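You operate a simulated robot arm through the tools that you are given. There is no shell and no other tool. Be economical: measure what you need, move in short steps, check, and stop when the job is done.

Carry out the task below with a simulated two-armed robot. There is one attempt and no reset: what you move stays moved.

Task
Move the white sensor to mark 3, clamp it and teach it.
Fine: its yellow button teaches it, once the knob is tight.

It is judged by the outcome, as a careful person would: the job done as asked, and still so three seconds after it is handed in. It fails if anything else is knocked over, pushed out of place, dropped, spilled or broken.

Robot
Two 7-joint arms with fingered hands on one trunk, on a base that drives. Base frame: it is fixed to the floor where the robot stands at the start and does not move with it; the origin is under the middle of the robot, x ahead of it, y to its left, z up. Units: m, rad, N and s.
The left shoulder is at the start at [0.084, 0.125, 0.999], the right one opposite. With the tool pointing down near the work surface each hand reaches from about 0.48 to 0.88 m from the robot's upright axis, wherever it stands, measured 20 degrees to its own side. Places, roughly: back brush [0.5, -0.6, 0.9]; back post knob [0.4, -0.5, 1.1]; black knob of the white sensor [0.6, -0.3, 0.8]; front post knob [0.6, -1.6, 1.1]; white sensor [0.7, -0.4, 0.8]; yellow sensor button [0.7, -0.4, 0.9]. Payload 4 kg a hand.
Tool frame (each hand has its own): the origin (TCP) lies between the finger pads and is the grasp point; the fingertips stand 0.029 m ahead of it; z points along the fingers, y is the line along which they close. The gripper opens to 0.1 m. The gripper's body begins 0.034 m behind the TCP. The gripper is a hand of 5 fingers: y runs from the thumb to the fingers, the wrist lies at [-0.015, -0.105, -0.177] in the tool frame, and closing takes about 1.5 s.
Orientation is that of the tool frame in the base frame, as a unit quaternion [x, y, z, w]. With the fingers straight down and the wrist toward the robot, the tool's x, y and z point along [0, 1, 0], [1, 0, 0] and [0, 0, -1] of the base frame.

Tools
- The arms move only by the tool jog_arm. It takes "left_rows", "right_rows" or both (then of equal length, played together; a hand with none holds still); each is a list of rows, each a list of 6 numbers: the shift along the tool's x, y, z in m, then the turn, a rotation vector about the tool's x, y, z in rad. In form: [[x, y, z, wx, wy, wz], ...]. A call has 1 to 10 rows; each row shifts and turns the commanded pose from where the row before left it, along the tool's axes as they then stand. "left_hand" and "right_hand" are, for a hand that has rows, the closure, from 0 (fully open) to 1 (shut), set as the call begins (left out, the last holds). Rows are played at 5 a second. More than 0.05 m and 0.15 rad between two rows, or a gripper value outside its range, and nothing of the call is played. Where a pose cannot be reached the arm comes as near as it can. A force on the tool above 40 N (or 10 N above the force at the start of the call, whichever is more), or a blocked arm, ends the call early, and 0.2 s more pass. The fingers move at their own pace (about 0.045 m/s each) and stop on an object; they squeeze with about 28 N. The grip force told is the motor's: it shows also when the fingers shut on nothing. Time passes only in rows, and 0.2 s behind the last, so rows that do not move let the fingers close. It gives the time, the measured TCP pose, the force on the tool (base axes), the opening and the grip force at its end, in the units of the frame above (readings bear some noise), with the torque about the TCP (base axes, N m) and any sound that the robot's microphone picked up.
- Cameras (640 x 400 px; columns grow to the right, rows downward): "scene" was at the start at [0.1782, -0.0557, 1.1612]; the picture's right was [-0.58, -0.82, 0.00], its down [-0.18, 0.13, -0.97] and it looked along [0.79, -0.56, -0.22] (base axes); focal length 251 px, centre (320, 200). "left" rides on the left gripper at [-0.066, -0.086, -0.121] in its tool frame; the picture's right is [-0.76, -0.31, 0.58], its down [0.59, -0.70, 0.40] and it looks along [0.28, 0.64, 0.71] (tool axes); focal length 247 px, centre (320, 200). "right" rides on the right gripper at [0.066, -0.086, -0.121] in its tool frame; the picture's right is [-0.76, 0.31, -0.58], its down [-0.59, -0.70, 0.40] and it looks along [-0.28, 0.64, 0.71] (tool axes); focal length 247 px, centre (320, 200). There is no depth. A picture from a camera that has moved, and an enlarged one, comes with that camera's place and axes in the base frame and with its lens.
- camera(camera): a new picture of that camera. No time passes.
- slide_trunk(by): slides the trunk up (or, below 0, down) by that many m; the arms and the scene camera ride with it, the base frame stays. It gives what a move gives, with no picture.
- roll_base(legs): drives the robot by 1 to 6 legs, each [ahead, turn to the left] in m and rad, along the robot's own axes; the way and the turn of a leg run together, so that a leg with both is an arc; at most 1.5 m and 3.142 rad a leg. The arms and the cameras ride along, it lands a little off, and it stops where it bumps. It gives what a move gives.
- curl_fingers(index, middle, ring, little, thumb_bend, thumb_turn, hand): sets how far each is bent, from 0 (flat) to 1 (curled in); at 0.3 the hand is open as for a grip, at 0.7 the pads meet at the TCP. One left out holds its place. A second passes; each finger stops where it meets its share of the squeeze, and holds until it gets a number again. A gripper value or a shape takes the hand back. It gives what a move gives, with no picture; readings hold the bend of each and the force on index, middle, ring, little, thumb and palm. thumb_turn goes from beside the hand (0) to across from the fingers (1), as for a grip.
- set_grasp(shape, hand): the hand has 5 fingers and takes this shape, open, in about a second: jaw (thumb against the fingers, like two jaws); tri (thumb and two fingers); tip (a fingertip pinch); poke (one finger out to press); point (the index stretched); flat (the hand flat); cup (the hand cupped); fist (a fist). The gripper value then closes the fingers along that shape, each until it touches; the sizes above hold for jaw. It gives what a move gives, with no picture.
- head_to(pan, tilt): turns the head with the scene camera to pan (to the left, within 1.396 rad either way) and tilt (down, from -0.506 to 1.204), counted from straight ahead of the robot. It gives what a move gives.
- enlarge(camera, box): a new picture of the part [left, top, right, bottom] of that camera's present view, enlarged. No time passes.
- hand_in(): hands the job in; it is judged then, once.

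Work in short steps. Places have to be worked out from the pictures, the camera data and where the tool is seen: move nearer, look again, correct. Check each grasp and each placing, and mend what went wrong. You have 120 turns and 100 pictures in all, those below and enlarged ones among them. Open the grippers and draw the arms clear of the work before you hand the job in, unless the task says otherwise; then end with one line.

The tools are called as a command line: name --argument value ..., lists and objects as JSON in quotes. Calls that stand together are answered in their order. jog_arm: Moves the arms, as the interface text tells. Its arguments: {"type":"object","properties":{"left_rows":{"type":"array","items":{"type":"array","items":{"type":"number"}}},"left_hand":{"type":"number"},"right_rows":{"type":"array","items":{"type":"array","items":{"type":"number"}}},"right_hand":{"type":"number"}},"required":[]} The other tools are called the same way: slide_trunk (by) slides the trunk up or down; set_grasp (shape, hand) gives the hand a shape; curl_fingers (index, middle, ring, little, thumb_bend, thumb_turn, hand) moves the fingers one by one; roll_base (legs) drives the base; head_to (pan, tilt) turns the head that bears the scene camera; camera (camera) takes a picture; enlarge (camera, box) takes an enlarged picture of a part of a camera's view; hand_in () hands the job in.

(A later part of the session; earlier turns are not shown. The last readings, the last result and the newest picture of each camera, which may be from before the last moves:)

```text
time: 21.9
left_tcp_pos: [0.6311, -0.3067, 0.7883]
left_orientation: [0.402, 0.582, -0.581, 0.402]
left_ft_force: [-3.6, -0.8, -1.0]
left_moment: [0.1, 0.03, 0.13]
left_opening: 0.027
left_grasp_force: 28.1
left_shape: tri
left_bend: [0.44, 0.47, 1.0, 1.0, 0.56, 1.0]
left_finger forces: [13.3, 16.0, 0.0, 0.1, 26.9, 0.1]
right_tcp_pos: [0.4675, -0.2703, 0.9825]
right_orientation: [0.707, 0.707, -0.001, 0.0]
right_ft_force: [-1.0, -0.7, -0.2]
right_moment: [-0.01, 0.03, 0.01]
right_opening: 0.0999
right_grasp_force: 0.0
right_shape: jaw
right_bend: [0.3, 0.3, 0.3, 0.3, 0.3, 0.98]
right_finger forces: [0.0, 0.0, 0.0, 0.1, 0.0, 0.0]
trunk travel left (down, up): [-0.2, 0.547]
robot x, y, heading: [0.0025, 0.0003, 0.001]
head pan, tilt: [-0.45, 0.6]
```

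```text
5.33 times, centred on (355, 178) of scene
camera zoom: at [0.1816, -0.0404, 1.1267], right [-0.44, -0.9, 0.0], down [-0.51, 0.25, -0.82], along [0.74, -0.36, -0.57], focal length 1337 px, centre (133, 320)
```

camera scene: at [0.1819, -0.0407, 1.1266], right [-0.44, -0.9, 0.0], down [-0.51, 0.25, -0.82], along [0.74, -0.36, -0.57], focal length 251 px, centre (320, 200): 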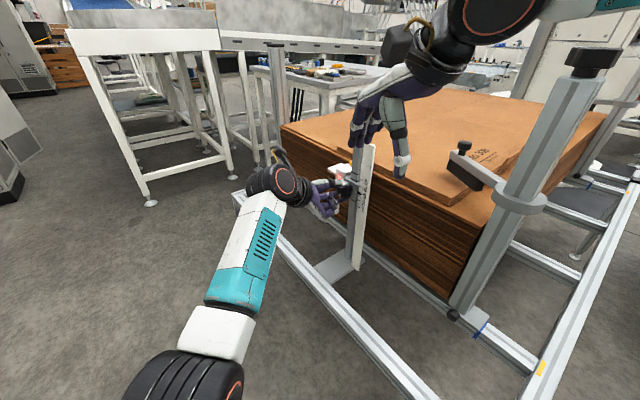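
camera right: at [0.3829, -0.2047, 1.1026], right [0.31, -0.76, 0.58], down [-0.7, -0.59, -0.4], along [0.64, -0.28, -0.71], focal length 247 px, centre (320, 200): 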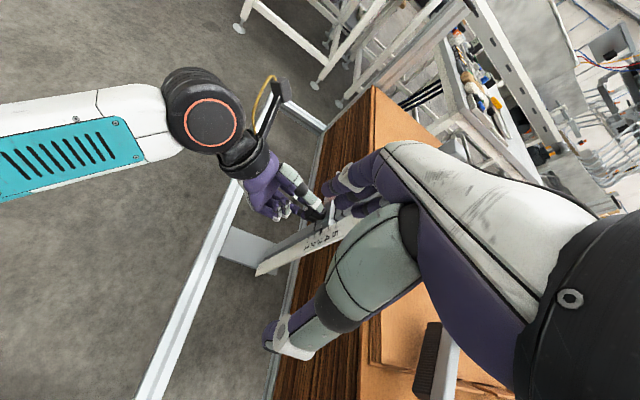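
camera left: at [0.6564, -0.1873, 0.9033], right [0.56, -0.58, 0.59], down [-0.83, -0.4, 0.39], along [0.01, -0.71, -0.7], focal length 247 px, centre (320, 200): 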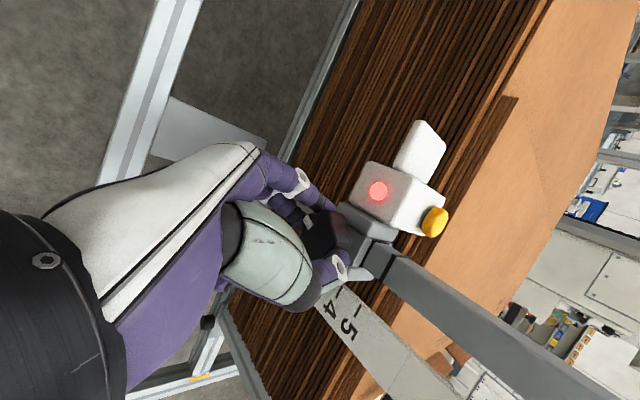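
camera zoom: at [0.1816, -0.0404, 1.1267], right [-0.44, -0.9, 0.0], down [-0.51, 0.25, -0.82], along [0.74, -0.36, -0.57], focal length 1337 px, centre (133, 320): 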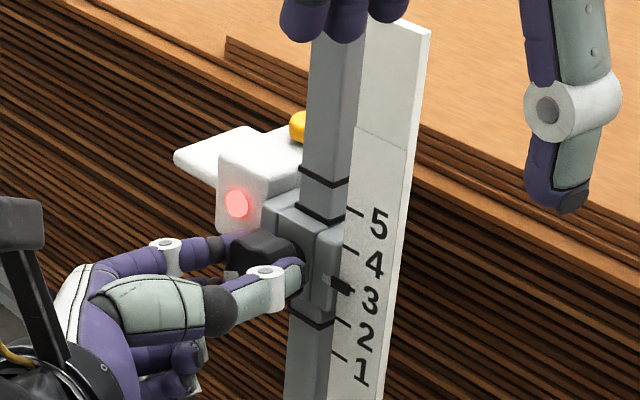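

It slipped down and now sits on tick 3 again (parallax accounted for). With the grip nearly horizontal, I tighten in place and watch.

jog_arm --left_rows '[[0, 0, 0, 0, 0, 0.1], [0, 0, 0, 0, 0, 0.1], [0, 0, 0, 0, 0, 0.1], [0, 0, 0, 0, 0, 0.1], [0, 0, 0, 0, 0, 0.1], [0, 0, 0, 0, 0, 0]]'

enlarge --camera "scene" --box '[350, 180, 390, 205]'

enlarge --camera "scene" --box '[310, 140, 400, 215]'

```text
time: 23.4
left_tcp_pos: [0.6319, -0.3089, 0.7902]
left_orientation: [0.529, 0.467, -0.471, 0.53]
left_ft_force: [3.5, 30.2, -21.1]
left_moment: [0.48, 0.45, 0.57]
left_opening: 0.0293
left_grasp_force: 27.7
left_shape: tri
left_bend: [0.44, 0.46, 1.0, 1.0, 0.56, 1.0]
left_finger forces: [14.4, 28.6, 0.0, 0.0, 27.6, 0.0]
left hand out of reach, approached as far as the arm can: row 5
right_tcp_pos: [0.4706, -0.2674, 0.9813]
right_orientation: [0.707, 0.707, -0.002, -0.001]
right_ft_force: [-0.7, -0.2, 0.3]
right_moment: [0.02, 0.03, -0.01]
right_opening: 0.0997
right_grasp_force: 0.1
right_shape: jaw
right_bend: [0.3, 0.3, 0.3, 0.3, 0.3, 0.98]
right_finger forces: [0.0, 0.1, 0.0, 0.0, 0.1, 0.1]
trunk travel left (down, up): [-0.2, 0.547]
robot x, y, heading: [-0.0004, -0.0007, -0.002]
head pan, tilt: [-0.45, 0.6]
```

```text
16.00 times, centred on (370, 192) of scene
camera zoom: at [0.1838, -0.0379, 1.1261], right [-0.43, -0.9, 0.0], down [-0.51, 0.24, -0.82], along [0.74, -0.36, -0.57], focal length 4011 px, centre (-480, 320)
```

zoom: 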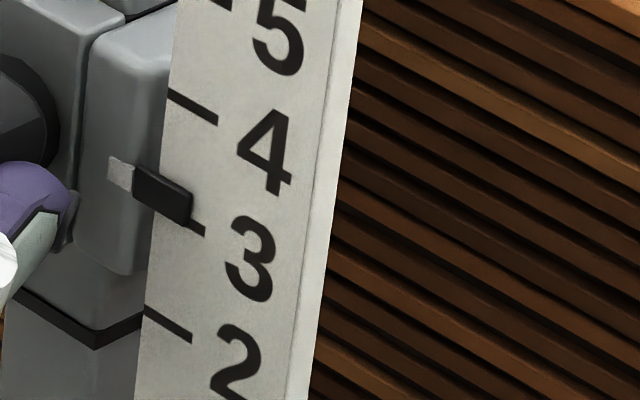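

```text
5.33 times, centred on (355, 178) of scene
camera zoom: at [0.1838, -0.0379, 1.1261], right [-0.43, -0.9, 0.0], down [-0.51, 0.24, -0.82], along [0.74, -0.36, -0.57], focal length 1337 px, centre (133, 320)
```

zoom: 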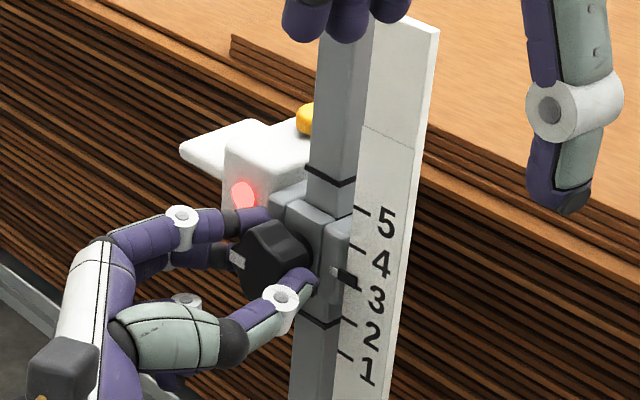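

The wrist hit its range and the slider lifted ~4 mm: the knob's axis lies ~7 mm toward the fingers from my turning centre. The clamp now holds by friction, so I ease off, release, back away and will regrip with more turning range.

jog_arm --left_rows '[[0, 0, 0, 0, 0, -0.1], [0, 0, 0, 0, 0, 0]]'

jog_arm --left_rows '[[0, 0, 0, 0, 0, 0], [0, 0, 0, 0, 0, 0], [0, 0, 0, 0, 0, 0], [0, 0, 0, 0, 0, 0], [0, 0, -0.02, 0, 0, 0], [0, 0, -0.02, 0, 0, 0], [0, 0, -0.02, 0, 0, 0], [0, 0, 0, 0, 0, 0]]' --left_hand 0.25

enlarge --camera "scene" --box '[310, 140, 400, 215]'

enlarge --camera "left" --box '[220, 80, 480, 340]'

```text
time: 23.6
left_tcp_pos: [0.6312, -0.3091, 0.7919]
left_orientation: [0.531, 0.473, -0.466, 0.526]
left_ft_force: [-1.4, 19.8, -7.7]
left_moment: [0.22, 0.19, 0.39]
left_opening: 0.0302
left_grasp_force: 28.7
left_shape: tri
left_bend: [0.43, 0.46, 1.0, 1.0, 0.74, 1.0]
left_finger forces: [14.3, 23.0, 0.1, 0.0, 27.9, 0.0]
right_tcp_pos: [0.4688, -0.2671, 0.9837]
right_orientation: [0.707, 0.708, 0.0, 0.0]
right_ft_force: [-0.3, 0.2, 0.9]
right_moment: [0.02, -0.01, 0.0]
right_opening: 0.0999
right_grasp_force: 0.1
right_shape: jaw
right_bend: [0.3, 0.3, 0.3, 0.3, 0.3, 0.98]
right_finger forces: [0.1, 0.0, 0.0, 0.0, 0.0, 0.0]
trunk travel left (down, up): [-0.2, 0.547]
robot x, y, heading: [-0.0023, 0.0017, 0.007]
head pan, tilt: [-0.45, 0.6]
stopped in row 1 (left hand): the force on the tool passed its limit at 55 N (the readings are from after the stop); the commanded pose is now the measured one
```

```text
time: 25.4
left_tcp_pos: [0.6265, -0.2519, 0.7933]
left_orientation: [0.533, 0.47, -0.466, 0.527]
left_ft_force: [0.2, 0.1, 0.0]
left_moment: [-0.01, 0.0, 0.0]
left_opening: 0.0749
left_grasp_force: 0.0
left_shape: tri
left_bend: [0.39, 0.34, 0.99, 0.99, 0.3, 0.99]
left_finger forces: [0.0, 0.0, 0.0, 0.0, 0.0, 0.0]
right_tcp_pos: [0.47, -0.2675, 0.9832]
right_orientation: [0.705, 0.709, 0.0, -0.001]
right_ft_force: [-0.3, -0.5, -0.6]
right_moment: [-0.03, 0.0, 0.04]
right_opening: 0.1
right_grasp_force: 0.0
right_shape: jaw
right_bend: [0.3, 0.3, 0.3, 0.3, 0.3, 0.98]
right_finger forces: [0.0, 0.0, 0.0, 0.1, 0.0, 0.0]
trunk travel left (down, up): [-0.2, 0.547]
robot x, y, heading: [0.0003, -0.002, 0.002]
head pan, tilt: [-0.45, 0.6]
```

```text
5.33 times, centred on (355, 178) of scene
camera zoom: at [0.182, -0.039, 1.1267], right [-0.43, -0.9, 0.0], down [-0.51, 0.24, -0.82], along [0.74, -0.35, -0.57], focal length 1337 px, centre (133, 320)
```

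zoom: 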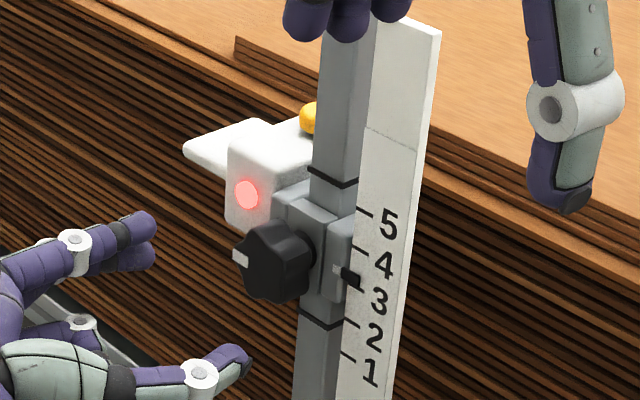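

```text
1.54 times, centred on (350, 210) of left
camera zoom: at [0.5346, -0.132, 0.8504], right [-0.4, -0.58, 0.71], down [-0.63, -0.39, -0.67], along [0.67, -0.71, -0.21], focal length 380 px, centre (274, 185)
```

zoom: 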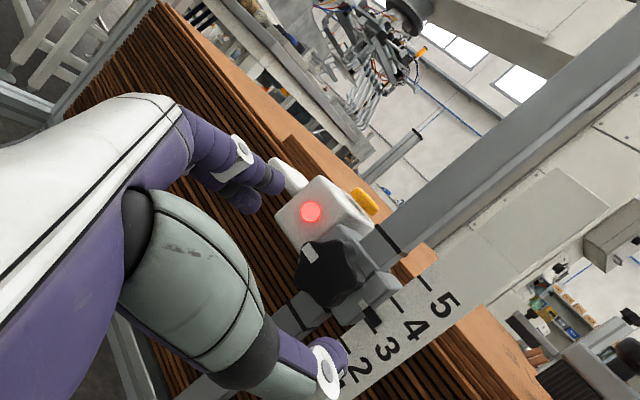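

The slider holds by friction. Knob is at about [0.634, -0.325, 0.793]. I rotate the open hand back by 0.8 rad and recentre it 7 mm in x before regripping.

jog_arm --left_rows '[[0, 0, 0, 0, 0, -0.1333], [0, 0, 0, 0, 0, -0.1333], [0, 0, 0, 0, 0, -0.1333], [0, 0, 0, 0, 0, -0.1333], [0, 0, 0, 0, 0, -0.1333], [0, 0, 0, 0, 0, -0.1333], [-0.0047, 0.0058, 0, 0, 0, 0], [0, 0, 0, 0, 0, 0]]'

enlarge --camera "left" --box '[220, 80, 480, 340]'

enlarge --camera "scene" --box '[290, 130, 410, 230]'

```text
time: 27.2
left_tcp_pos: [0.6363, -0.2529, 0.7936]
left_orientation: [0.308, 0.64, -0.636, 0.302]
left_ft_force: [-0.5, -0.1, -1.1]
left_moment: [0.0, 0.0, 0.02]
left_opening: 0.0748
left_grasp_force: 0.1
left_shape: tri
left_bend: [0.39, 0.34, 0.99, 0.99, 0.3, 0.99]
left_finger forces: [0.1, 0.0, 0.0, 0.0, 0.0, 0.0]
right_tcp_pos: [0.4698, -0.2675, 0.9825]
right_orientation: [0.706, 0.708, 0.0, 0.0]
right_ft_force: [0.0, -1.0, -1.0]
right_moment: [0.02, -0.01, 0.0]
right_opening: 0.0998
right_grasp_force: 0.0
right_shape: jaw
right_bend: [0.3, 0.3, 0.3, 0.3, 0.3, 0.98]
right_finger forces: [0.1, 0.1, 0.0, 0.2, 0.0, 0.1]
trunk travel left (down, up): [-0.2, 0.547]
robot x, y, heading: [0.0024, -0.003, 0.005]
head pan, tilt: [-0.45, 0.6]
```

```text
1.54 times, centred on (350, 210) of left
camera zoom: at [0.6116, -0.1339, 0.8994], right [0.23, -0.58, 0.78], down [-0.92, -0.39, -0.02], along [0.32, -0.71, -0.63], focal length 380 px, centre (274, 185)
```

zoom: 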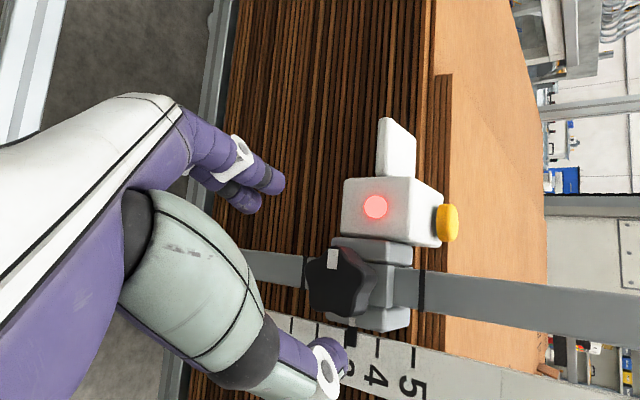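

```text
4.00 times, centred on (350, 180) of scene
camera zoom: at [0.182, -0.0391, 1.1267], right [-0.43, -0.9, 0.0], down [-0.51, 0.24, -0.82], along [0.74, -0.35, -0.57], focal length 1003 px, centre (200, 280)
```

zoom: 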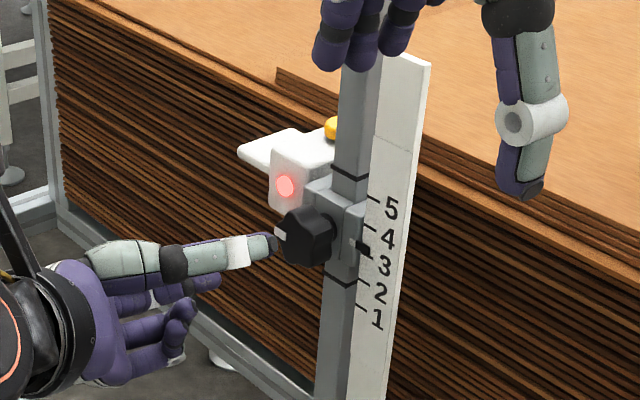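

The hand is centred on the knob axis now ([0.636, 0.794]). I advance 57 mm and close.

jog_arm --left_rows '[[0, 0, 0.02, 0, 0, 0], [0, 0, 0.02, 0, 0, 0], [0, 0, 0.017, 0, 0, 0], [0, 0, 0, 0, 0, 0]]'

jog_arm --left_rows '[[0, 0, 0, 0, 0, 0], [0, 0, 0, 0, 0, 0], [0, 0, 0, 0, 0, 0], [0, 0, 0, 0, 0, 0], [0, 0, 0, 0, 0, 0], [0, 0, 0, 0, 0, 0], [0, 0, 0, 0, 0, 0]]' --left_hand 1

enlarge --camera "left" --box '[220, 80, 480, 340]'

enlarge --camera "scene" --box '[290, 130, 410, 230]'

```text
time: 28.2
left_tcp_pos: [0.6354, -0.3119, 0.7933]
left_orientation: [0.309, 0.639, -0.636, 0.302]
left_ft_force: [0.5, -0.1, 1.1]
left_moment: [0.01, 0.0, -0.04]
left_opening: 0.0748
left_grasp_force: 0.1
left_shape: tri
left_bend: [0.39, 0.34, 0.99, 0.99, 0.3, 0.99]
left_finger forces: [0.0, 0.0, 0.1, 0.1, 0.0, 0.0]
right_tcp_pos: [0.4692, -0.2672, 0.9831]
right_orientation: [0.706, 0.708, 0.0, 0.0]
right_ft_force: [-0.6, -0.4, 0.0]
right_moment: [-0.05, 0.02, 0.0]
right_opening: 0.1001
right_grasp_force: 0.0
right_shape: jaw
right_bend: [0.3, 0.3, 0.3, 0.3, 0.3, 0.98]
right_finger forces: [0.0, 0.0, 0.0, 0.0, 0.0, 0.1]
trunk travel left (down, up): [-0.2, 0.547]
robot x, y, heading: [-0.0011, -0.003, 0.006]
head pan, tilt: [-0.45, 0.6]
```

```text
time: 29.8
left_tcp_pos: [0.6353, -0.3109, 0.792]
left_orientation: [0.308, 0.641, -0.636, 0.302]
left_ft_force: [-1.2, -0.2, -5.5]
left_moment: [0.21, 0.07, 0.1]
left_opening: 0.0326
left_grasp_force: 27.7
left_shape: tri
left_bend: [0.76, 0.48, 1.0, 1.0, 0.47, 1.0]
left_finger forces: [14.7, 15.2, 0.1, 0.1, 24.3, 0.1]
right_tcp_pos: [0.4703, -0.2676, 0.983]
right_orientation: [0.706, 0.708, 0.0, -0.001]
right_ft_force: [0.2, 0.6, 0.6]
right_moment: [0.04, 0.01, 0.0]
right_opening: 0.1
right_grasp_force: 0.0
right_shape: jaw
right_bend: [0.3, 0.3, 0.3, 0.3, 0.3, 0.98]
right_finger forces: [0.1, 0.0, 0.0, 0.0, 0.0, 0.0]
trunk travel left (down, up): [-0.2, 0.547]
robot x, y, heading: [-0.0029, 0.0008, 0.007]
head pan, tilt: [-0.45, 0.6]
```

```text
1.54 times, centred on (350, 210) of left
camera zoom: at [0.6105, -0.1925, 0.8989], right [0.23, -0.59, 0.78], down [-0.92, -0.39, -0.02], along [0.32, -0.71, -0.63], focal length 380 px, centre (274, 185)
```

zoom: 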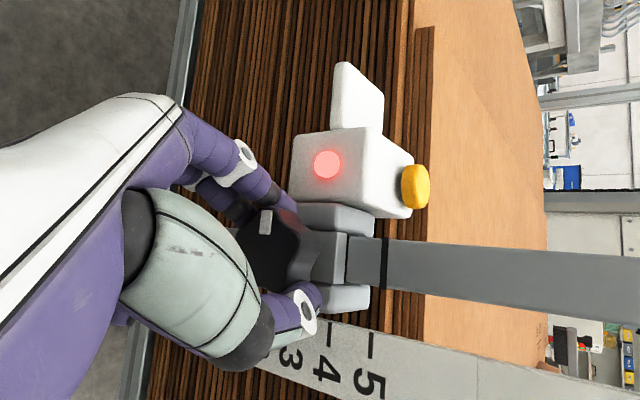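

```text
4.00 times, centred on (350, 180) of scene
camera zoom: at [0.1823, -0.0394, 1.1265], right [-0.43, -0.9, 0.0], down [-0.51, 0.24, -0.82], along [0.74, -0.35, -0.57], focal length 1003 px, centre (200, 280)
```

zoom: 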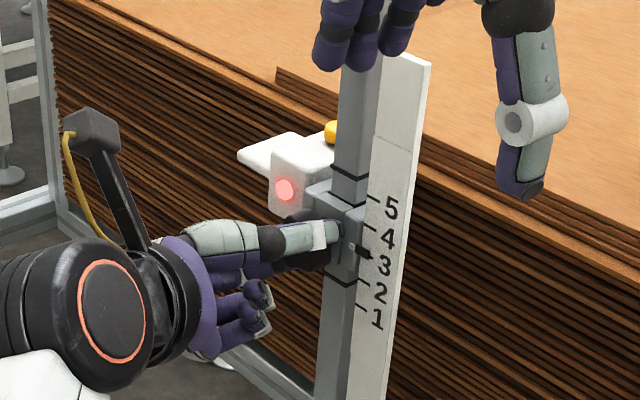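

Gripped. I loosen 0.2 rad, then shift down 4 mm and check the pointer.

jog_arm --left_rows '[[0, 0, 0, 0, 0, -0.1], [0, 0, 0, 0, 0, -0.1], [0.0013, 0.0016, 0, 0, 0, 0], [0.0013, 0.0016, 0, 0, 0, 0], [0, 0, 0, 0, 0, 0]]'

enlarge --camera "scene" --box '[350, 180, 390, 205]'

```text
time: 31.0
left_tcp_pos: [0.6346, -0.31, 0.7902]
left_orientation: [0.243, 0.666, -0.663, 0.238]
left_ft_force: [5.4, -15.5, 4.3]
left_moment: [-0.15, -0.03, 0.01]
left_opening: 0.0316
left_grasp_force: 27.8
left_shape: tri
left_bend: [0.44, 0.48, 1.0, 1.0, 0.48, 1.0]
left_finger forces: [13.3, 11.5, 0.1, 0.0, 24.9, 0.1]
right_tcp_pos: [0.469, -0.2687, 0.9816]
right_orientation: [0.706, 0.708, 0.0, -0.001]
right_ft_force: [-0.6, -0.4, -0.1]
right_moment: [-0.03, -0.02, 0.01]
right_opening: 0.1001
right_grasp_force: 0.1
right_shape: jaw
right_bend: [0.3, 0.3, 0.3, 0.3, 0.3, 0.98]
right_finger forces: [0.1, 0.0, 0.1, 0.0, 0.1, 0.1]
trunk travel left (down, up): [-0.2, 0.547]
robot x, y, heading: [-0.0003, 0.0027, 0.004]
head pan, tilt: [-0.45, 0.6]
```

```text
16.00 times, centred on (370, 192) of scene
camera zoom: at [0.1821, -0.0404, 1.1267], right [-0.43, -0.9, 0.0], down [-0.51, 0.24, -0.82], along [0.74, -0.35, -0.57], focal length 4011 px, centre (-480, 320)
```

zoom: 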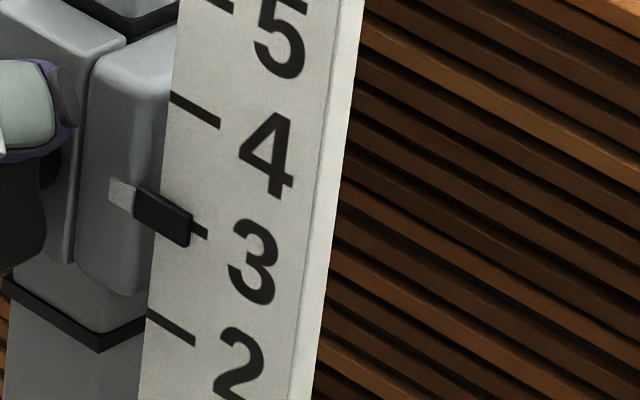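

Pointer is on tick 3 within ~0.3 mm. Tighten by 0.3 rad and recheck.

jog_arm --left_rows '[[0, 0, 0, 0, 0, 0.1], [0, 0, 0, 0, 0, 0.1], [0, 0, 0, 0, 0, 0.1], [0, 0, 0, 0, 0, 0]]'

enlarge --camera "scene" --box '[350, 180, 390, 205]'

```text
time: 32.0
left_tcp_pos: [0.6366, -0.3112, 0.7877]
left_orientation: [0.341, 0.625, -0.619, 0.333]
left_ft_force: [-5.9, -8.2, -1.9]
left_moment: [0.07, 0.19, -0.16]
left_opening: 0.0317
left_grasp_force: 28.0
left_shape: tri
left_bend: [0.76, 0.49, 1.0, 1.0, 0.48, 0.99]
left_finger forces: [12.0, 13.5, 0.1, 0.1, 27.9, 0.0]
right_tcp_pos: [0.4685, -0.2687, 0.9823]
right_orientation: [0.706, 0.708, -0.001, -0.001]
right_ft_force: [-0.2, 0.0, 0.3]
right_moment: [-0.03, 0.01, 0.03]
right_opening: 0.0998
right_grasp_force: 0.1
right_shape: jaw
right_bend: [0.3, 0.3, 0.3, 0.3, 0.3, 0.98]
right_finger forces: [0.1, 0.0, 0.0, 0.1, 0.0, 0.0]
trunk travel left (down, up): [-0.2, 0.547]
robot x, y, heading: [0.0002, 0.001, 0.01]
head pan, tilt: [-0.45, 0.6]
```

```text
16.00 times, centred on (370, 192) of scene
camera zoom: at [0.1817, -0.04, 1.1266], right [-0.43, -0.9, 0.0], down [-0.51, 0.24, -0.82], along [0.74, -0.35, -0.57], focal length 4011 px, centre (-480, 320)
```

zoom: 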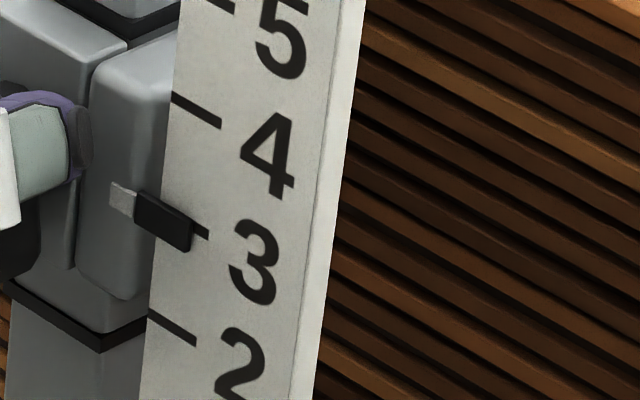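

Still within ~0.5 mm. Continue tightening another 0.3 rad.

jog_arm --left_rows '[[0, 0, 0, 0, 0, 0.1], [0, 0, 0, 0, 0, 0.1], [0, 0, 0, 0, 0, 0.1], [0, 0, 0, 0, 0, 0]]'

enlarge --camera "scene" --box '[350, 180, 390, 205]'

enlarge --camera "scene" --box '[290, 130, 410, 230]'

```text
time: 33.0
left_tcp_pos: [0.6355, -0.3114, 0.7879]
left_orientation: [0.431, 0.567, -0.562, 0.422]
left_ft_force: [-8.6, -7.6, -8.3]
left_moment: [0.28, 0.36, -0.21]
left_opening: 0.0311
left_grasp_force: 27.9
left_shape: tri
left_bend: [0.44, 0.52, 1.0, 1.0, 0.48, 0.96]
left_finger forces: [12.1, 13.4, 0.1, 0.1, 29.0, 0.1]
right_tcp_pos: [0.4699, -0.269, 0.9816]
right_orientation: [0.705, 0.709, 0.001, 0.0]
right_ft_force: [-0.1, -0.3, -0.7]
right_moment: [-0.01, -0.01, 0.0]
right_opening: 0.0998
right_grasp_force: 0.0
right_shape: jaw
right_bend: [0.3, 0.3, 0.3, 0.3, 0.3, 0.98]
right_finger forces: [0.0, 0.1, 0.0, 0.1, 0.1, 0.0]
trunk travel left (down, up): [-0.2, 0.547]
robot x, y, heading: [-0.0013, 0.0011, 0.005]
head pan, tilt: [-0.45, 0.6]
```

```text
16.00 times, centred on (370, 192) of scene
camera zoom: at [0.182, -0.0403, 1.1266], right [-0.43, -0.9, 0.0], down [-0.51, 0.24, -0.82], along [0.74, -0.35, -0.57], focal length 4011 px, centre (-480, 320)
```

zoom: 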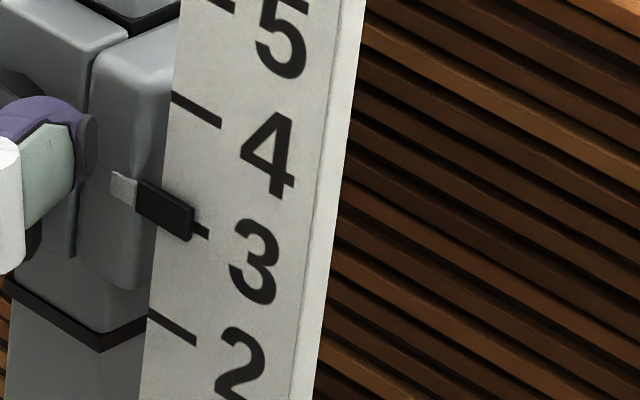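

```text
4.00 times, centred on (350, 180) of scene
camera zoom: at [0.182, -0.0403, 1.1266], right [-0.43, -0.9, 0.0], down [-0.51, 0.24, -0.82], along [0.74, -0.35, -0.57], focal length 1003 px, centre (200, 280)
```

zoom: 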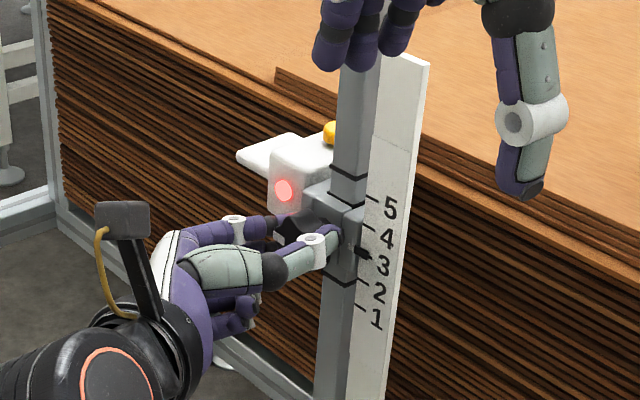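

Pointer now ~1.5 mm high and the hand is pushing up 8 N. I tighten another 0.2 rad with a small downward bias.

jog_arm --left_rows '[[0.003, 0.001, 0, 0, 0, 0], [0.0015, 0, 0, 0, 0, 0.1], [0.0015, 0, 0, 0, 0, 0.1], [0, 0, 0, 0, 0, 0]]'

enlarge --camera "scene" --box '[350, 180, 390, 205]'

```text
time: 34.0
left_tcp_pos: [0.6353, -0.3106, 0.7835]
left_orientation: [0.484, 0.52, -0.517, 0.477]
left_ft_force: [-0.5, -8.8, -0.7]
left_moment: [0.18, 0.41, 0.01]
left_opening: 0.0304
left_grasp_force: 28.0
left_shape: tri
left_bend: [0.44, 0.53, 1.0, 1.0, 0.51, 0.93]
left_finger forces: [17.3, 11.4, 0.0, 0.0, 28.3, 0.1]
right_tcp_pos: [0.4696, -0.2687, 0.9818]
right_orientation: [0.706, 0.708, 0.002, 0.0]
right_ft_force: [0.3, 0.0, -0.4]
right_moment: [-0.02, 0.02, -0.02]
right_opening: 0.1
right_grasp_force: 0.1
right_shape: jaw
right_bend: [0.3, 0.3, 0.3, 0.3, 0.3, 0.98]
right_finger forces: [0.1, 0.1, 0.0, 0.0, 0.0, 0.0]
trunk travel left (down, up): [-0.2, 0.547]
robot x, y, heading: [0.0042, 0.0007, 0.004]
head pan, tilt: [-0.45, 0.6]
```

```text
16.00 times, centred on (370, 192) of scene
camera zoom: at [0.1821, -0.0401, 1.1267], right [-0.43, -0.9, 0.0], down [-0.51, 0.24, -0.82], along [0.74, -0.35, -0.57], focal length 4011 px, centre (-480, 320)
```

zoom: 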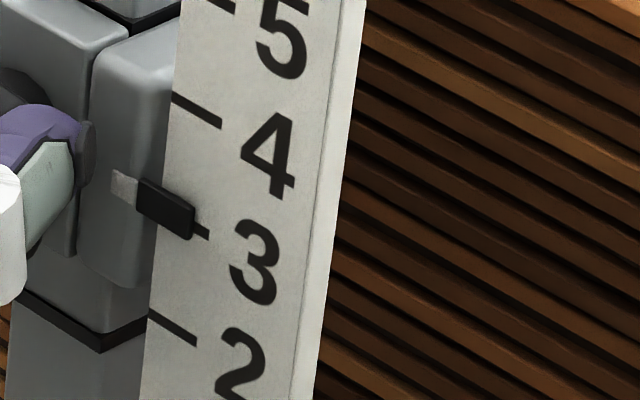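

It is clamping (0.4 N m) but reads ~1.7 mm high. I ease off 0.25 rad with slight downward bias to set it ~2 mm low, since tightening lifts it.

jog_arm --left_rows '[[0, 0, 0, 0, 0, -0.1], [0, 0, 0, 0, 0, -0.1], [0, 0, 0, 0, 0, -0.1], [0, 0, 0, 0, 0, 0]]'

enlarge --camera "scene" --box '[350, 180, 390, 205]'

```text
time: 35.0
left_tcp_pos: [0.634, -0.3108, 0.7847]
left_orientation: [0.401, 0.586, -0.583, 0.395]
left_ft_force: [-4.2, -6.6, 5.5]
left_moment: [-0.09, -0.07, -0.16]
left_opening: 0.0304
left_grasp_force: 27.5
left_shape: tri
left_bend: [0.44, 0.52, 1.0, 1.0, 0.49, 0.96]
left_finger forces: [12.6, 12.1, 0.0, 0.1, 29.8, 0.0]
right_tcp_pos: [0.4694, -0.2677, 0.9836]
right_orientation: [0.706, 0.709, 0.001, -0.001]
right_ft_force: [0.5, 0.5, 0.9]
right_moment: [0.01, -0.01, 0.04]
right_opening: 0.0997
right_grasp_force: 0.0
right_shape: jaw
right_bend: [0.3, 0.3, 0.3, 0.3, 0.3, 0.98]
right_finger forces: [0.0, 0.0, 0.0, 0.1, 0.0, 0.1]
trunk travel left (down, up): [-0.2, 0.547]
robot x, y, heading: [0.0011, -0.0017, 0.004]
head pan, tilt: [-0.45, 0.6]
```

```text
16.00 times, centred on (370, 192) of scene
camera zoom: at [0.1812, -0.0396, 1.1269], right [-0.43, -0.9, 0.0], down [-0.51, 0.24, -0.83], along [0.74, -0.35, -0.56], focal length 4011 px, centre (-480, 320)
```

zoom: 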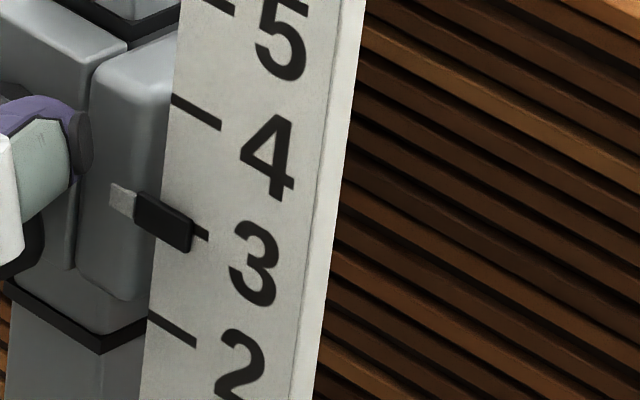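

Now ~0.5 mm low. I tighten again, 0.4 rad, with a matching downward bias.

jog_arm --left_rows '[[0.001, 0.0003, 0, 0, 0, 0.1], [0.001, 0.0002, 0, 0, 0, 0.1], [0.001, 0, 0, 0, 0, 0.1], [0.001, 0, 0, 0, 0, 0.1], [0, 0, 0, 0, 0, 0]]'

enlarge --camera "scene" --box '[350, 180, 390, 205]'

enlarge --camera "left" --box '[220, 80, 480, 340]'

```text
time: 36.2
left_tcp_pos: [0.6334, -0.3113, 0.7787]
left_orientation: [0.51, 0.496, -0.493, 0.502]
left_ft_force: [5.5, -17.7, 4.5]
left_moment: [0.21, 0.42, 0.18]
left_opening: 0.0295
left_grasp_force: 27.4
left_shape: tri
left_bend: [0.42, 0.53, 1.0, 1.0, 0.56, 0.91]
left_finger forces: [18.2, 11.1, 0.0, 0.0, 28.5, 0.1]
right_tcp_pos: [0.4696, -0.2686, 0.9825]
right_orientation: [0.706, 0.708, 0.001, -0.001]
right_ft_force: [-0.3, 0.3, -0.2]
right_moment: [0.02, 0.04, 0.03]
right_opening: 0.0999
right_grasp_force: 0.0
right_shape: jaw
right_bend: [0.3, 0.3, 0.3, 0.3, 0.3, 0.98]
right_finger forces: [0.0, 0.0, 0.1, 0.1, 0.0, 0.0]
trunk travel left (down, up): [-0.2, 0.547]
robot x, y, heading: [0.0019, 0.0015, 0.008]
head pan, tilt: [-0.45, 0.6]
```

```text
16.00 times, centred on (370, 192) of scene
camera zoom: at [0.1821, -0.0407, 1.1266], right [-0.43, -0.9, 0.0], down [-0.51, 0.24, -0.82], along [0.74, -0.35, -0.57], focal length 4011 px, centre (-480, 320)
```

zoom: 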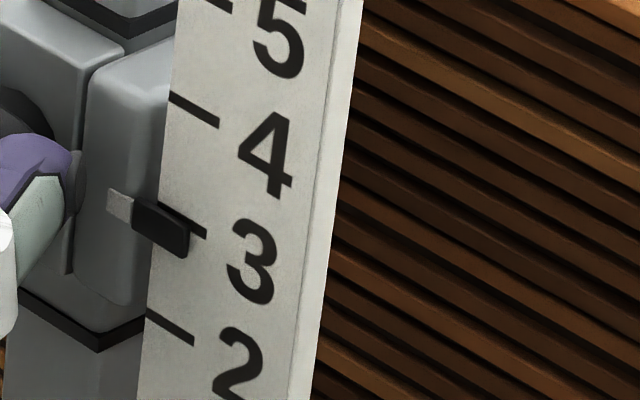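

```text
1.54 times, centred on (350, 210) of left
camera zoom: at [0.5475, -0.1907, 0.8434], right [-0.33, -0.58, 0.74], down [-0.69, -0.39, -0.61], along [0.64, -0.71, -0.28], focal length 380 px, centre (274, 185)
```

zoom: 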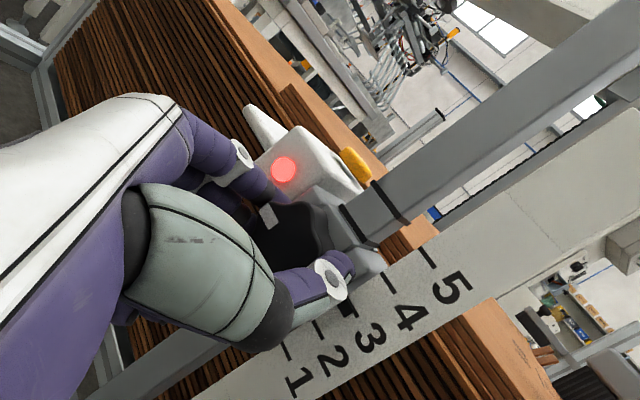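

Over-biased: now ~2.8 mm low. I ease off 0.25 rad moving up about 4 mm and recheck.

jog_arm --left_rows '[[-0.001, 0, 0, 0, 0, -0.1], [-0.001, 0, 0, 0, 0, -0.1], [-0.001, 0, 0, 0, 0, -0.1], [0, 0, 0, 0, 0, 0]]'

enlarge --camera "scene" --box '[350, 180, 390, 205]'

```text
time: 37.2
left_tcp_pos: [0.6341, -0.3108, 0.7823]
left_orientation: [0.43, 0.566, -0.563, 0.421]
left_ft_force: [-3.9, -10.3, 0.2]
left_moment: [0.11, 0.0, -0.1]
left_opening: 0.0301
left_grasp_force: 27.7
left_shape: tri
left_bend: [0.44, 0.51, 1.0, 1.0, 0.5, 0.96]
left_finger forces: [12.4, 13.6, 0.0, 0.0, 29.4, 0.1]
right_tcp_pos: [0.4693, -0.2688, 0.9829]
right_orientation: [0.706, 0.708, 0.001, -0.001]
right_ft_force: [-0.2, -0.3, -0.6]
right_moment: [0.03, 0.01, 0.02]
right_opening: 0.0998
right_grasp_force: 0.1
right_shape: jaw
right_bend: [0.3, 0.3, 0.3, 0.3, 0.3, 0.98]
right_finger forces: [0.1, 0.0, 0.0, 0.0, 0.1, 0.1]
trunk travel left (down, up): [-0.2, 0.547]
robot x, y, heading: [0.001, -0.002, 0.007]
head pan, tilt: [-0.45, 0.6]
```

```text
16.00 times, centred on (370, 192) of scene
camera zoom: at [0.1816, -0.0403, 1.1267], right [-0.43, -0.9, 0.0], down [-0.51, 0.24, -0.82], along [0.74, -0.35, -0.57], focal length 4011 px, centre (-480, 320)
```

zoom: 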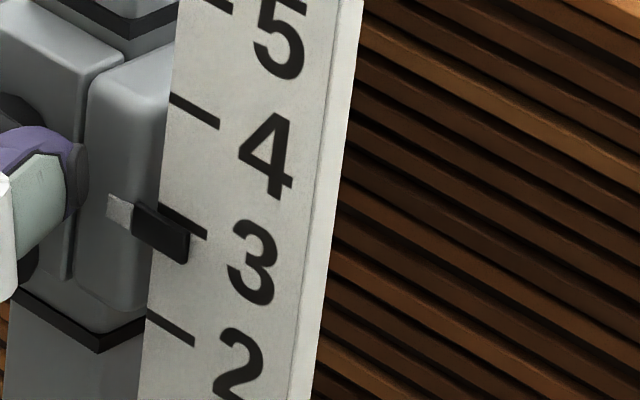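

Now 3.5 mm low and slack. Move straight up 4 mm.

jog_arm --left_rows '[[-0.0019, -0.0006, 0, 0, 0, 0], [-0.0019, -0.0006, 0, 0, 0, 0], [0, 0, 0, 0, 0, 0]]'

enlarge --camera "scene" --box '[350, 180, 390, 205]'

```text
time: 38.0
left_tcp_pos: [0.6349, -0.3099, 0.7853]
left_orientation: [0.43, 0.567, -0.563, 0.421]
left_ft_force: [-6.9, -11.3, -6.8]
left_moment: [0.23, 0.13, -0.17]
left_opening: 0.0302
left_grasp_force: 27.7
left_shape: tri
left_bend: [0.44, 0.51, 1.0, 1.0, 0.5, 0.97]
left_finger forces: [12.3, 14.4, 0.1, 0.0, 29.7, 0.0]
right_tcp_pos: [0.469, -0.2689, 0.9821]
right_orientation: [0.706, 0.708, 0.0, 0.0]
right_ft_force: [0.4, 0.5, 0.7]
right_moment: [0.0, 0.01, -0.04]
right_opening: 0.1001
right_grasp_force: 0.0
right_shape: jaw
right_bend: [0.3, 0.3, 0.3, 0.3, 0.3, 0.98]
right_finger forces: [0.0, 0.1, 0.1, 0.0, 0.0, 0.0]
trunk travel left (down, up): [-0.2, 0.547]
robot x, y, heading: [-0.0018, -0.0017, 0.011]
head pan, tilt: [-0.45, 0.6]
```

```text
16.00 times, centred on (370, 192) of scene
camera zoom: at [0.182, -0.0408, 1.1266], right [-0.43, -0.9, 0.0], down [-0.51, 0.24, -0.82], along [0.74, -0.35, -0.57], focal length 4011 px, centre (-480, 320)
```

zoom: 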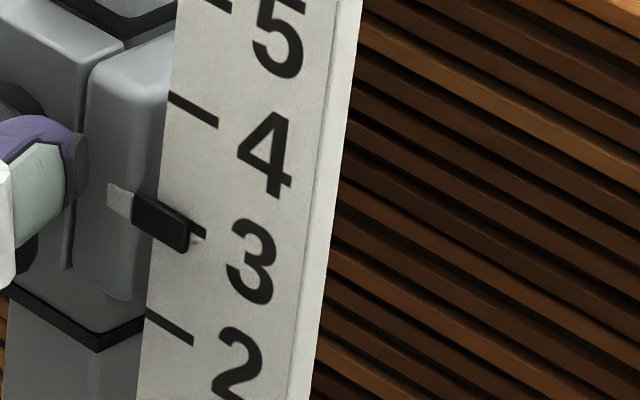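

Now ~1.7 mm low with an upward preload; unbiased tightening should lift it into place.

jog_arm --left_rows '[[0, 0, 0, 0, 0, 0.1], [0, 0, 0, 0, 0, 0.1], [0, 0, 0, 0, 0, 0]]'

enlarge --camera "scene" --box '[350, 180, 390, 205]'

```text
time: 38.8
left_tcp_pos: [0.6333, -0.3096, 0.7856]
left_orientation: [0.484, 0.521, -0.517, 0.477]
left_ft_force: [-3.2, -10.7, -7.4]
left_moment: [0.32, 0.35, 0.04]
left_opening: 0.0293
left_grasp_force: 27.5
left_shape: tri
left_bend: [0.44, 0.53, 1.0, 1.0, 0.51, 0.95]
left_finger forces: [10.9, 16.6, 0.0, 0.0, 27.1, 0.0]
right_tcp_pos: [0.4698, -0.2695, 0.9816]
right_orientation: [0.706, 0.708, 0.001, -0.001]
right_ft_force: [-0.4, -0.5, 0.7]
right_moment: [-0.03, 0.01, 0.0]
right_opening: 0.1001
right_grasp_force: 0.0
right_shape: jaw
right_bend: [0.3, 0.3, 0.3, 0.3, 0.3, 0.98]
right_finger forces: [0.0, 0.1, 0.0, 0.0, 0.0, 0.0]
trunk travel left (down, up): [-0.2, 0.547]
robot x, y, heading: [0.0017, -0.0003, 0.005]
head pan, tilt: [-0.45, 0.6]
```

```text
16.00 times, centred on (370, 192) of scene
camera zoom: at [0.1825, -0.0407, 1.1265], right [-0.43, -0.9, 0.0], down [-0.51, 0.24, -0.82], along [0.74, -0.35, -0.57], focal length 4011 px, centre (-480, 320)
```

zoom: 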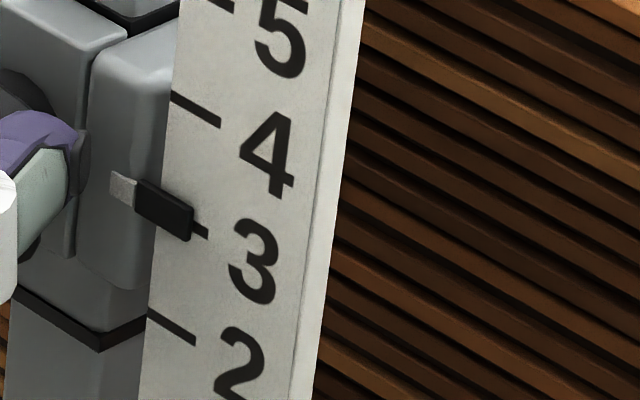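

Rose past by ~1.4 mm, still pushed up by 7 N. I shift the hand down 5 mm at this tightness and check.

jog_arm --left_rows '[[0.0025, 0, 0, 0, 0, 0], [0.0025, 0, 0, 0, 0, 0], [0, 0, 0, 0, 0, 0]]'

enlarge --camera "scene" --box '[350, 180, 390, 205]'

```text
time: 39.6
left_tcp_pos: [0.6354, -0.3103, 0.7835]
left_orientation: [0.483, 0.519, -0.518, 0.479]
left_ft_force: [1.2, -6.7, 4.3]
left_moment: [0.06, 0.18, 0.1]
left_opening: 0.0296
left_grasp_force: 27.8
left_shape: tri
left_bend: [0.44, 0.53, 1.0, 1.0, 0.52, 0.94]
left_finger forces: [13.6, 14.6, 0.1, 0.0, 27.2, 0.1]
right_tcp_pos: [0.4698, -0.2678, 0.9818]
right_orientation: [0.706, 0.708, 0.0, -0.001]
right_ft_force: [-0.8, 0.2, -1.2]
right_moment: [-0.01, 0.02, -0.03]
right_opening: 0.1001
right_grasp_force: 0.2
right_shape: jaw
right_bend: [0.3, 0.3, 0.3, 0.3, 0.3, 0.98]
right_finger forces: [0.0, 0.0, 0.0, 0.1, 0.0, 0.0]
trunk travel left (down, up): [-0.2, 0.547]
robot x, y, heading: [-0.0044, -0.0023, 0.005]
head pan, tilt: [-0.45, 0.6]
```

```text
16.00 times, centred on (370, 192) of scene
camera zoom: at [0.1818, -0.0399, 1.1268], right [-0.43, -0.9, 0.0], down [-0.51, 0.24, -0.82], along [0.74, -0.35, -0.57], focal length 4011 px, centre (-480, 320)
```

zoom: 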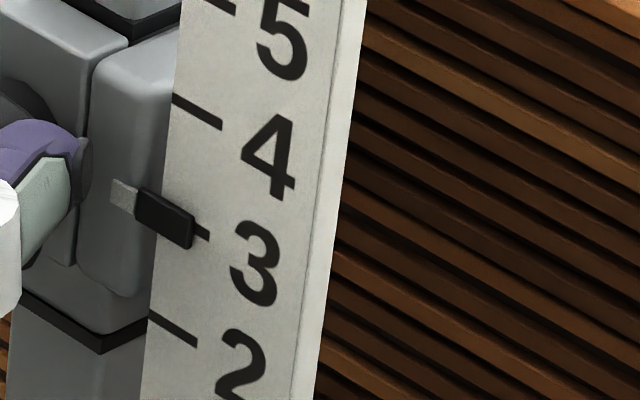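

On target (±0.2 mm). Tighten further 0.2 rad with a slight bias.

jog_arm --left_rows '[[0.0007, 0, 0, 0, 0, 0.1], [0.0007, 0, 0, 0, 0, 0.1], [0, 0, 0, 0, 0, 0]]'

enlarge --camera "scene" --box '[350, 180, 390, 205]'

enlarge --camera "left" --box '[220, 80, 480, 340]'

```text
time: 40.4
left_tcp_pos: [0.6355, -0.3102, 0.7794]
left_orientation: [0.533, 0.469, -0.468, 0.526]
left_ft_force: [5.8, -10.8, 5.5]
left_moment: [0.14, 0.36, 0.33]
left_opening: 0.0284
left_grasp_force: 28.0
left_shape: tri
left_bend: [0.42, 0.53, 1.0, 1.0, 0.57, 0.91]
left_finger forces: [14.9, 14.9, 0.0, 0.1, 28.1, 0.1]
right_tcp_pos: [0.4687, -0.2689, 0.9821]
right_orientation: [0.706, 0.708, 0.001, -0.001]
right_ft_force: [0.6, -0.5, -0.1]
right_moment: [-0.02, -0.01, 0.03]
right_opening: 0.1001
right_grasp_force: 0.0
right_shape: jaw
right_bend: [0.3, 0.3, 0.3, 0.3, 0.3, 0.98]
right_finger forces: [0.0, 0.1, 0.1, 0.0, 0.0, 0.0]
trunk travel left (down, up): [-0.2, 0.547]
robot x, y, heading: [0.0027, -0.0006, 0.002]
head pan, tilt: [-0.45, 0.6]
```

```text
16.00 times, centred on (370, 192) of scene
camera zoom: at [0.1821, -0.0402, 1.1267], right [-0.43, -0.9, 0.0], down [-0.51, 0.24, -0.82], along [0.74, -0.35, -0.57], focal length 4011 px, centre (-480, 320)
```

zoom: 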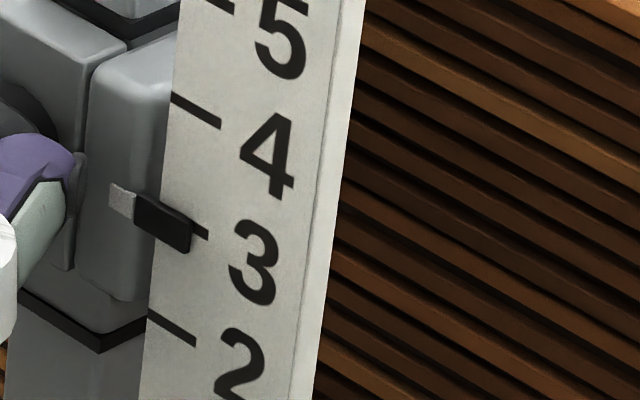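

```text
1.54 times, centred on (350, 210) of left
camera zoom: at [0.5421, -0.1907, 0.8358], right [-0.4, -0.58, 0.71], down [-0.63, -0.39, -0.67], along [0.67, -0.71, -0.21], focal length 380 px, centre (274, 185)
```

zoom: 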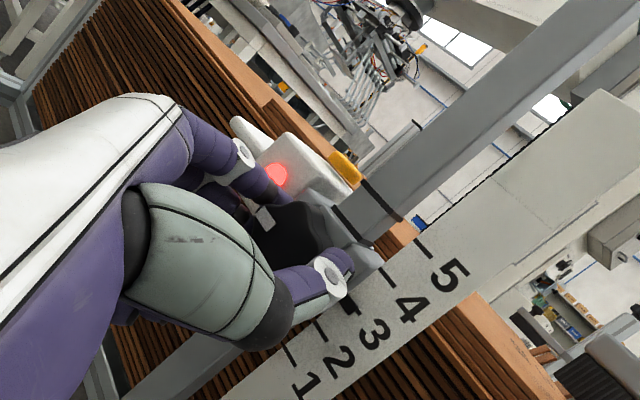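

About 0.8 mm low, at the wrist's limit. I release, back off, turn back 0.8 rad and look at the knob before the next turn.

jog_arm --left_rows '[[0, 0, 0, 0, 0, 0], [0, 0, 0, 0, 0, 0], [0, 0, 0, 0, 0, 0], [0, 0, 0, 0, 0, 0], [0, 0, -0.02, 0, 0, 0], [0, 0, -0.02, 0, 0, 0], [0, 0, -0.018, 0, 0, 0], [0, 0, 0, 0, 0, 0]]' --left_hand 0.25

jog_arm --left_rows '[[0, 0, 0, 0, 0, -0.1333], [0, 0, 0, 0, 0, -0.1333], [0, 0, 0, 0, 0, -0.1333], [0, 0, 0, 0, 0, -0.1333], [0, 0, 0, 0, 0, -0.1333], [0, 0, 0, 0, 0, -0.1333], [0, 0, 0, 0, 0, 0]]'

enlarge --camera "left" --box '[220, 80, 480, 340]'

enlarge --camera "scene" --box '[350, 180, 390, 205]'

```text
time: 42.2
left_tcp_pos: [0.6343, -0.2516, 0.782]
left_orientation: [0.534, 0.47, -0.467, 0.526]
left_ft_force: [-0.6, -1.0, 0.4]
left_moment: [-0.02, -0.02, 0.0]
left_opening: 0.0748
left_grasp_force: 0.0
left_shape: tri
left_bend: [0.39, 0.34, 0.99, 0.99, 0.3, 0.99]
left_finger forces: [0.1, 0.0, 0.0, 0.0, 0.1, 0.0]
right_tcp_pos: [0.4693, -0.2681, 0.9834]
right_orientation: [0.706, 0.708, 0.0, 0.0]
right_ft_force: [-0.1, 1.1, -0.4]
right_moment: [-0.01, -0.02, 0.01]
right_opening: 0.0998
right_grasp_force: 0.1
right_shape: jaw
right_bend: [0.3, 0.3, 0.3, 0.3, 0.3, 0.98]
right_finger forces: [0.0, 0.0, 0.1, 0.0, 0.0, 0.0]
trunk travel left (down, up): [-0.2, 0.547]
robot x, y, heading: [-0.0017, 0.001, 0.003]
head pan, tilt: [-0.45, 0.6]
```

```text
time: 43.8
left_tcp_pos: [0.6334, -0.2516, 0.7793]
left_orientation: [0.307, 0.64, -0.636, 0.302]
left_ft_force: [0.2, 0.1, -0.3]
left_moment: [0.06, 0.0, -0.04]
left_opening: 0.0749
left_grasp_force: 0.0
left_shape: tri
left_bend: [0.39, 0.34, 0.99, 0.99, 0.3, 0.99]
left_finger forces: [0.0, 0.0, 0.1, 0.0, 0.0, 0.0]
right_tcp_pos: [0.4691, -0.2672, 0.9832]
right_orientation: [0.705, 0.709, 0.001, 0.0]
right_ft_force: [-0.2, 0.1, -0.4]
right_moment: [0.03, 0.02, 0.0]
right_opening: 0.1
right_grasp_force: 0.1
right_shape: jaw
right_bend: [0.3, 0.3, 0.3, 0.3, 0.3, 0.98]
right_finger forces: [0.0, 0.0, 0.0, 0.0, 0.0, 0.0]
trunk travel left (down, up): [-0.2, 0.547]
robot x, y, heading: [-0.002, -0.0034, 0.004]
head pan, tilt: [-0.45, 0.6]
```

```text
1.54 times, centred on (350, 210) of left
camera zoom: at [0.6096, -0.132, 0.8873], right [0.23, -0.58, 0.78], down [-0.92, -0.39, -0.02], along [0.32, -0.71, -0.63], focal length 380 px, centre (274, 185)
```

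zoom: 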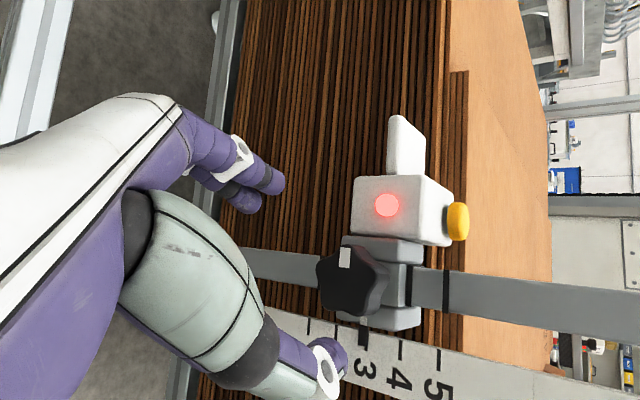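

```text
16.00 times, centred on (370, 192) of scene
camera zoom: at [0.182, -0.0395, 1.1267], right [-0.43, -0.9, 0.0], down [-0.51, 0.24, -0.82], along [0.74, -0.35, -0.57], focal length 4011 px, centre (-480, 320)
```

zoom: 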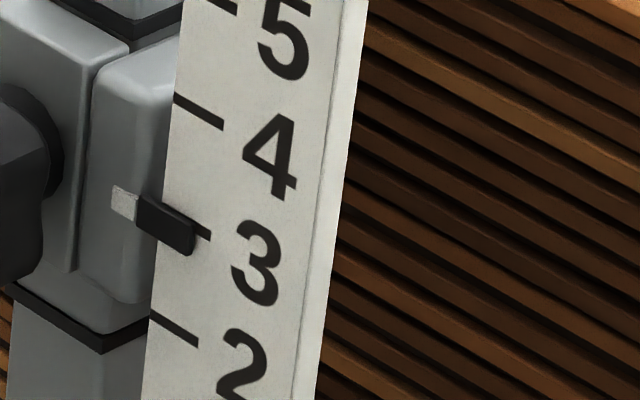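

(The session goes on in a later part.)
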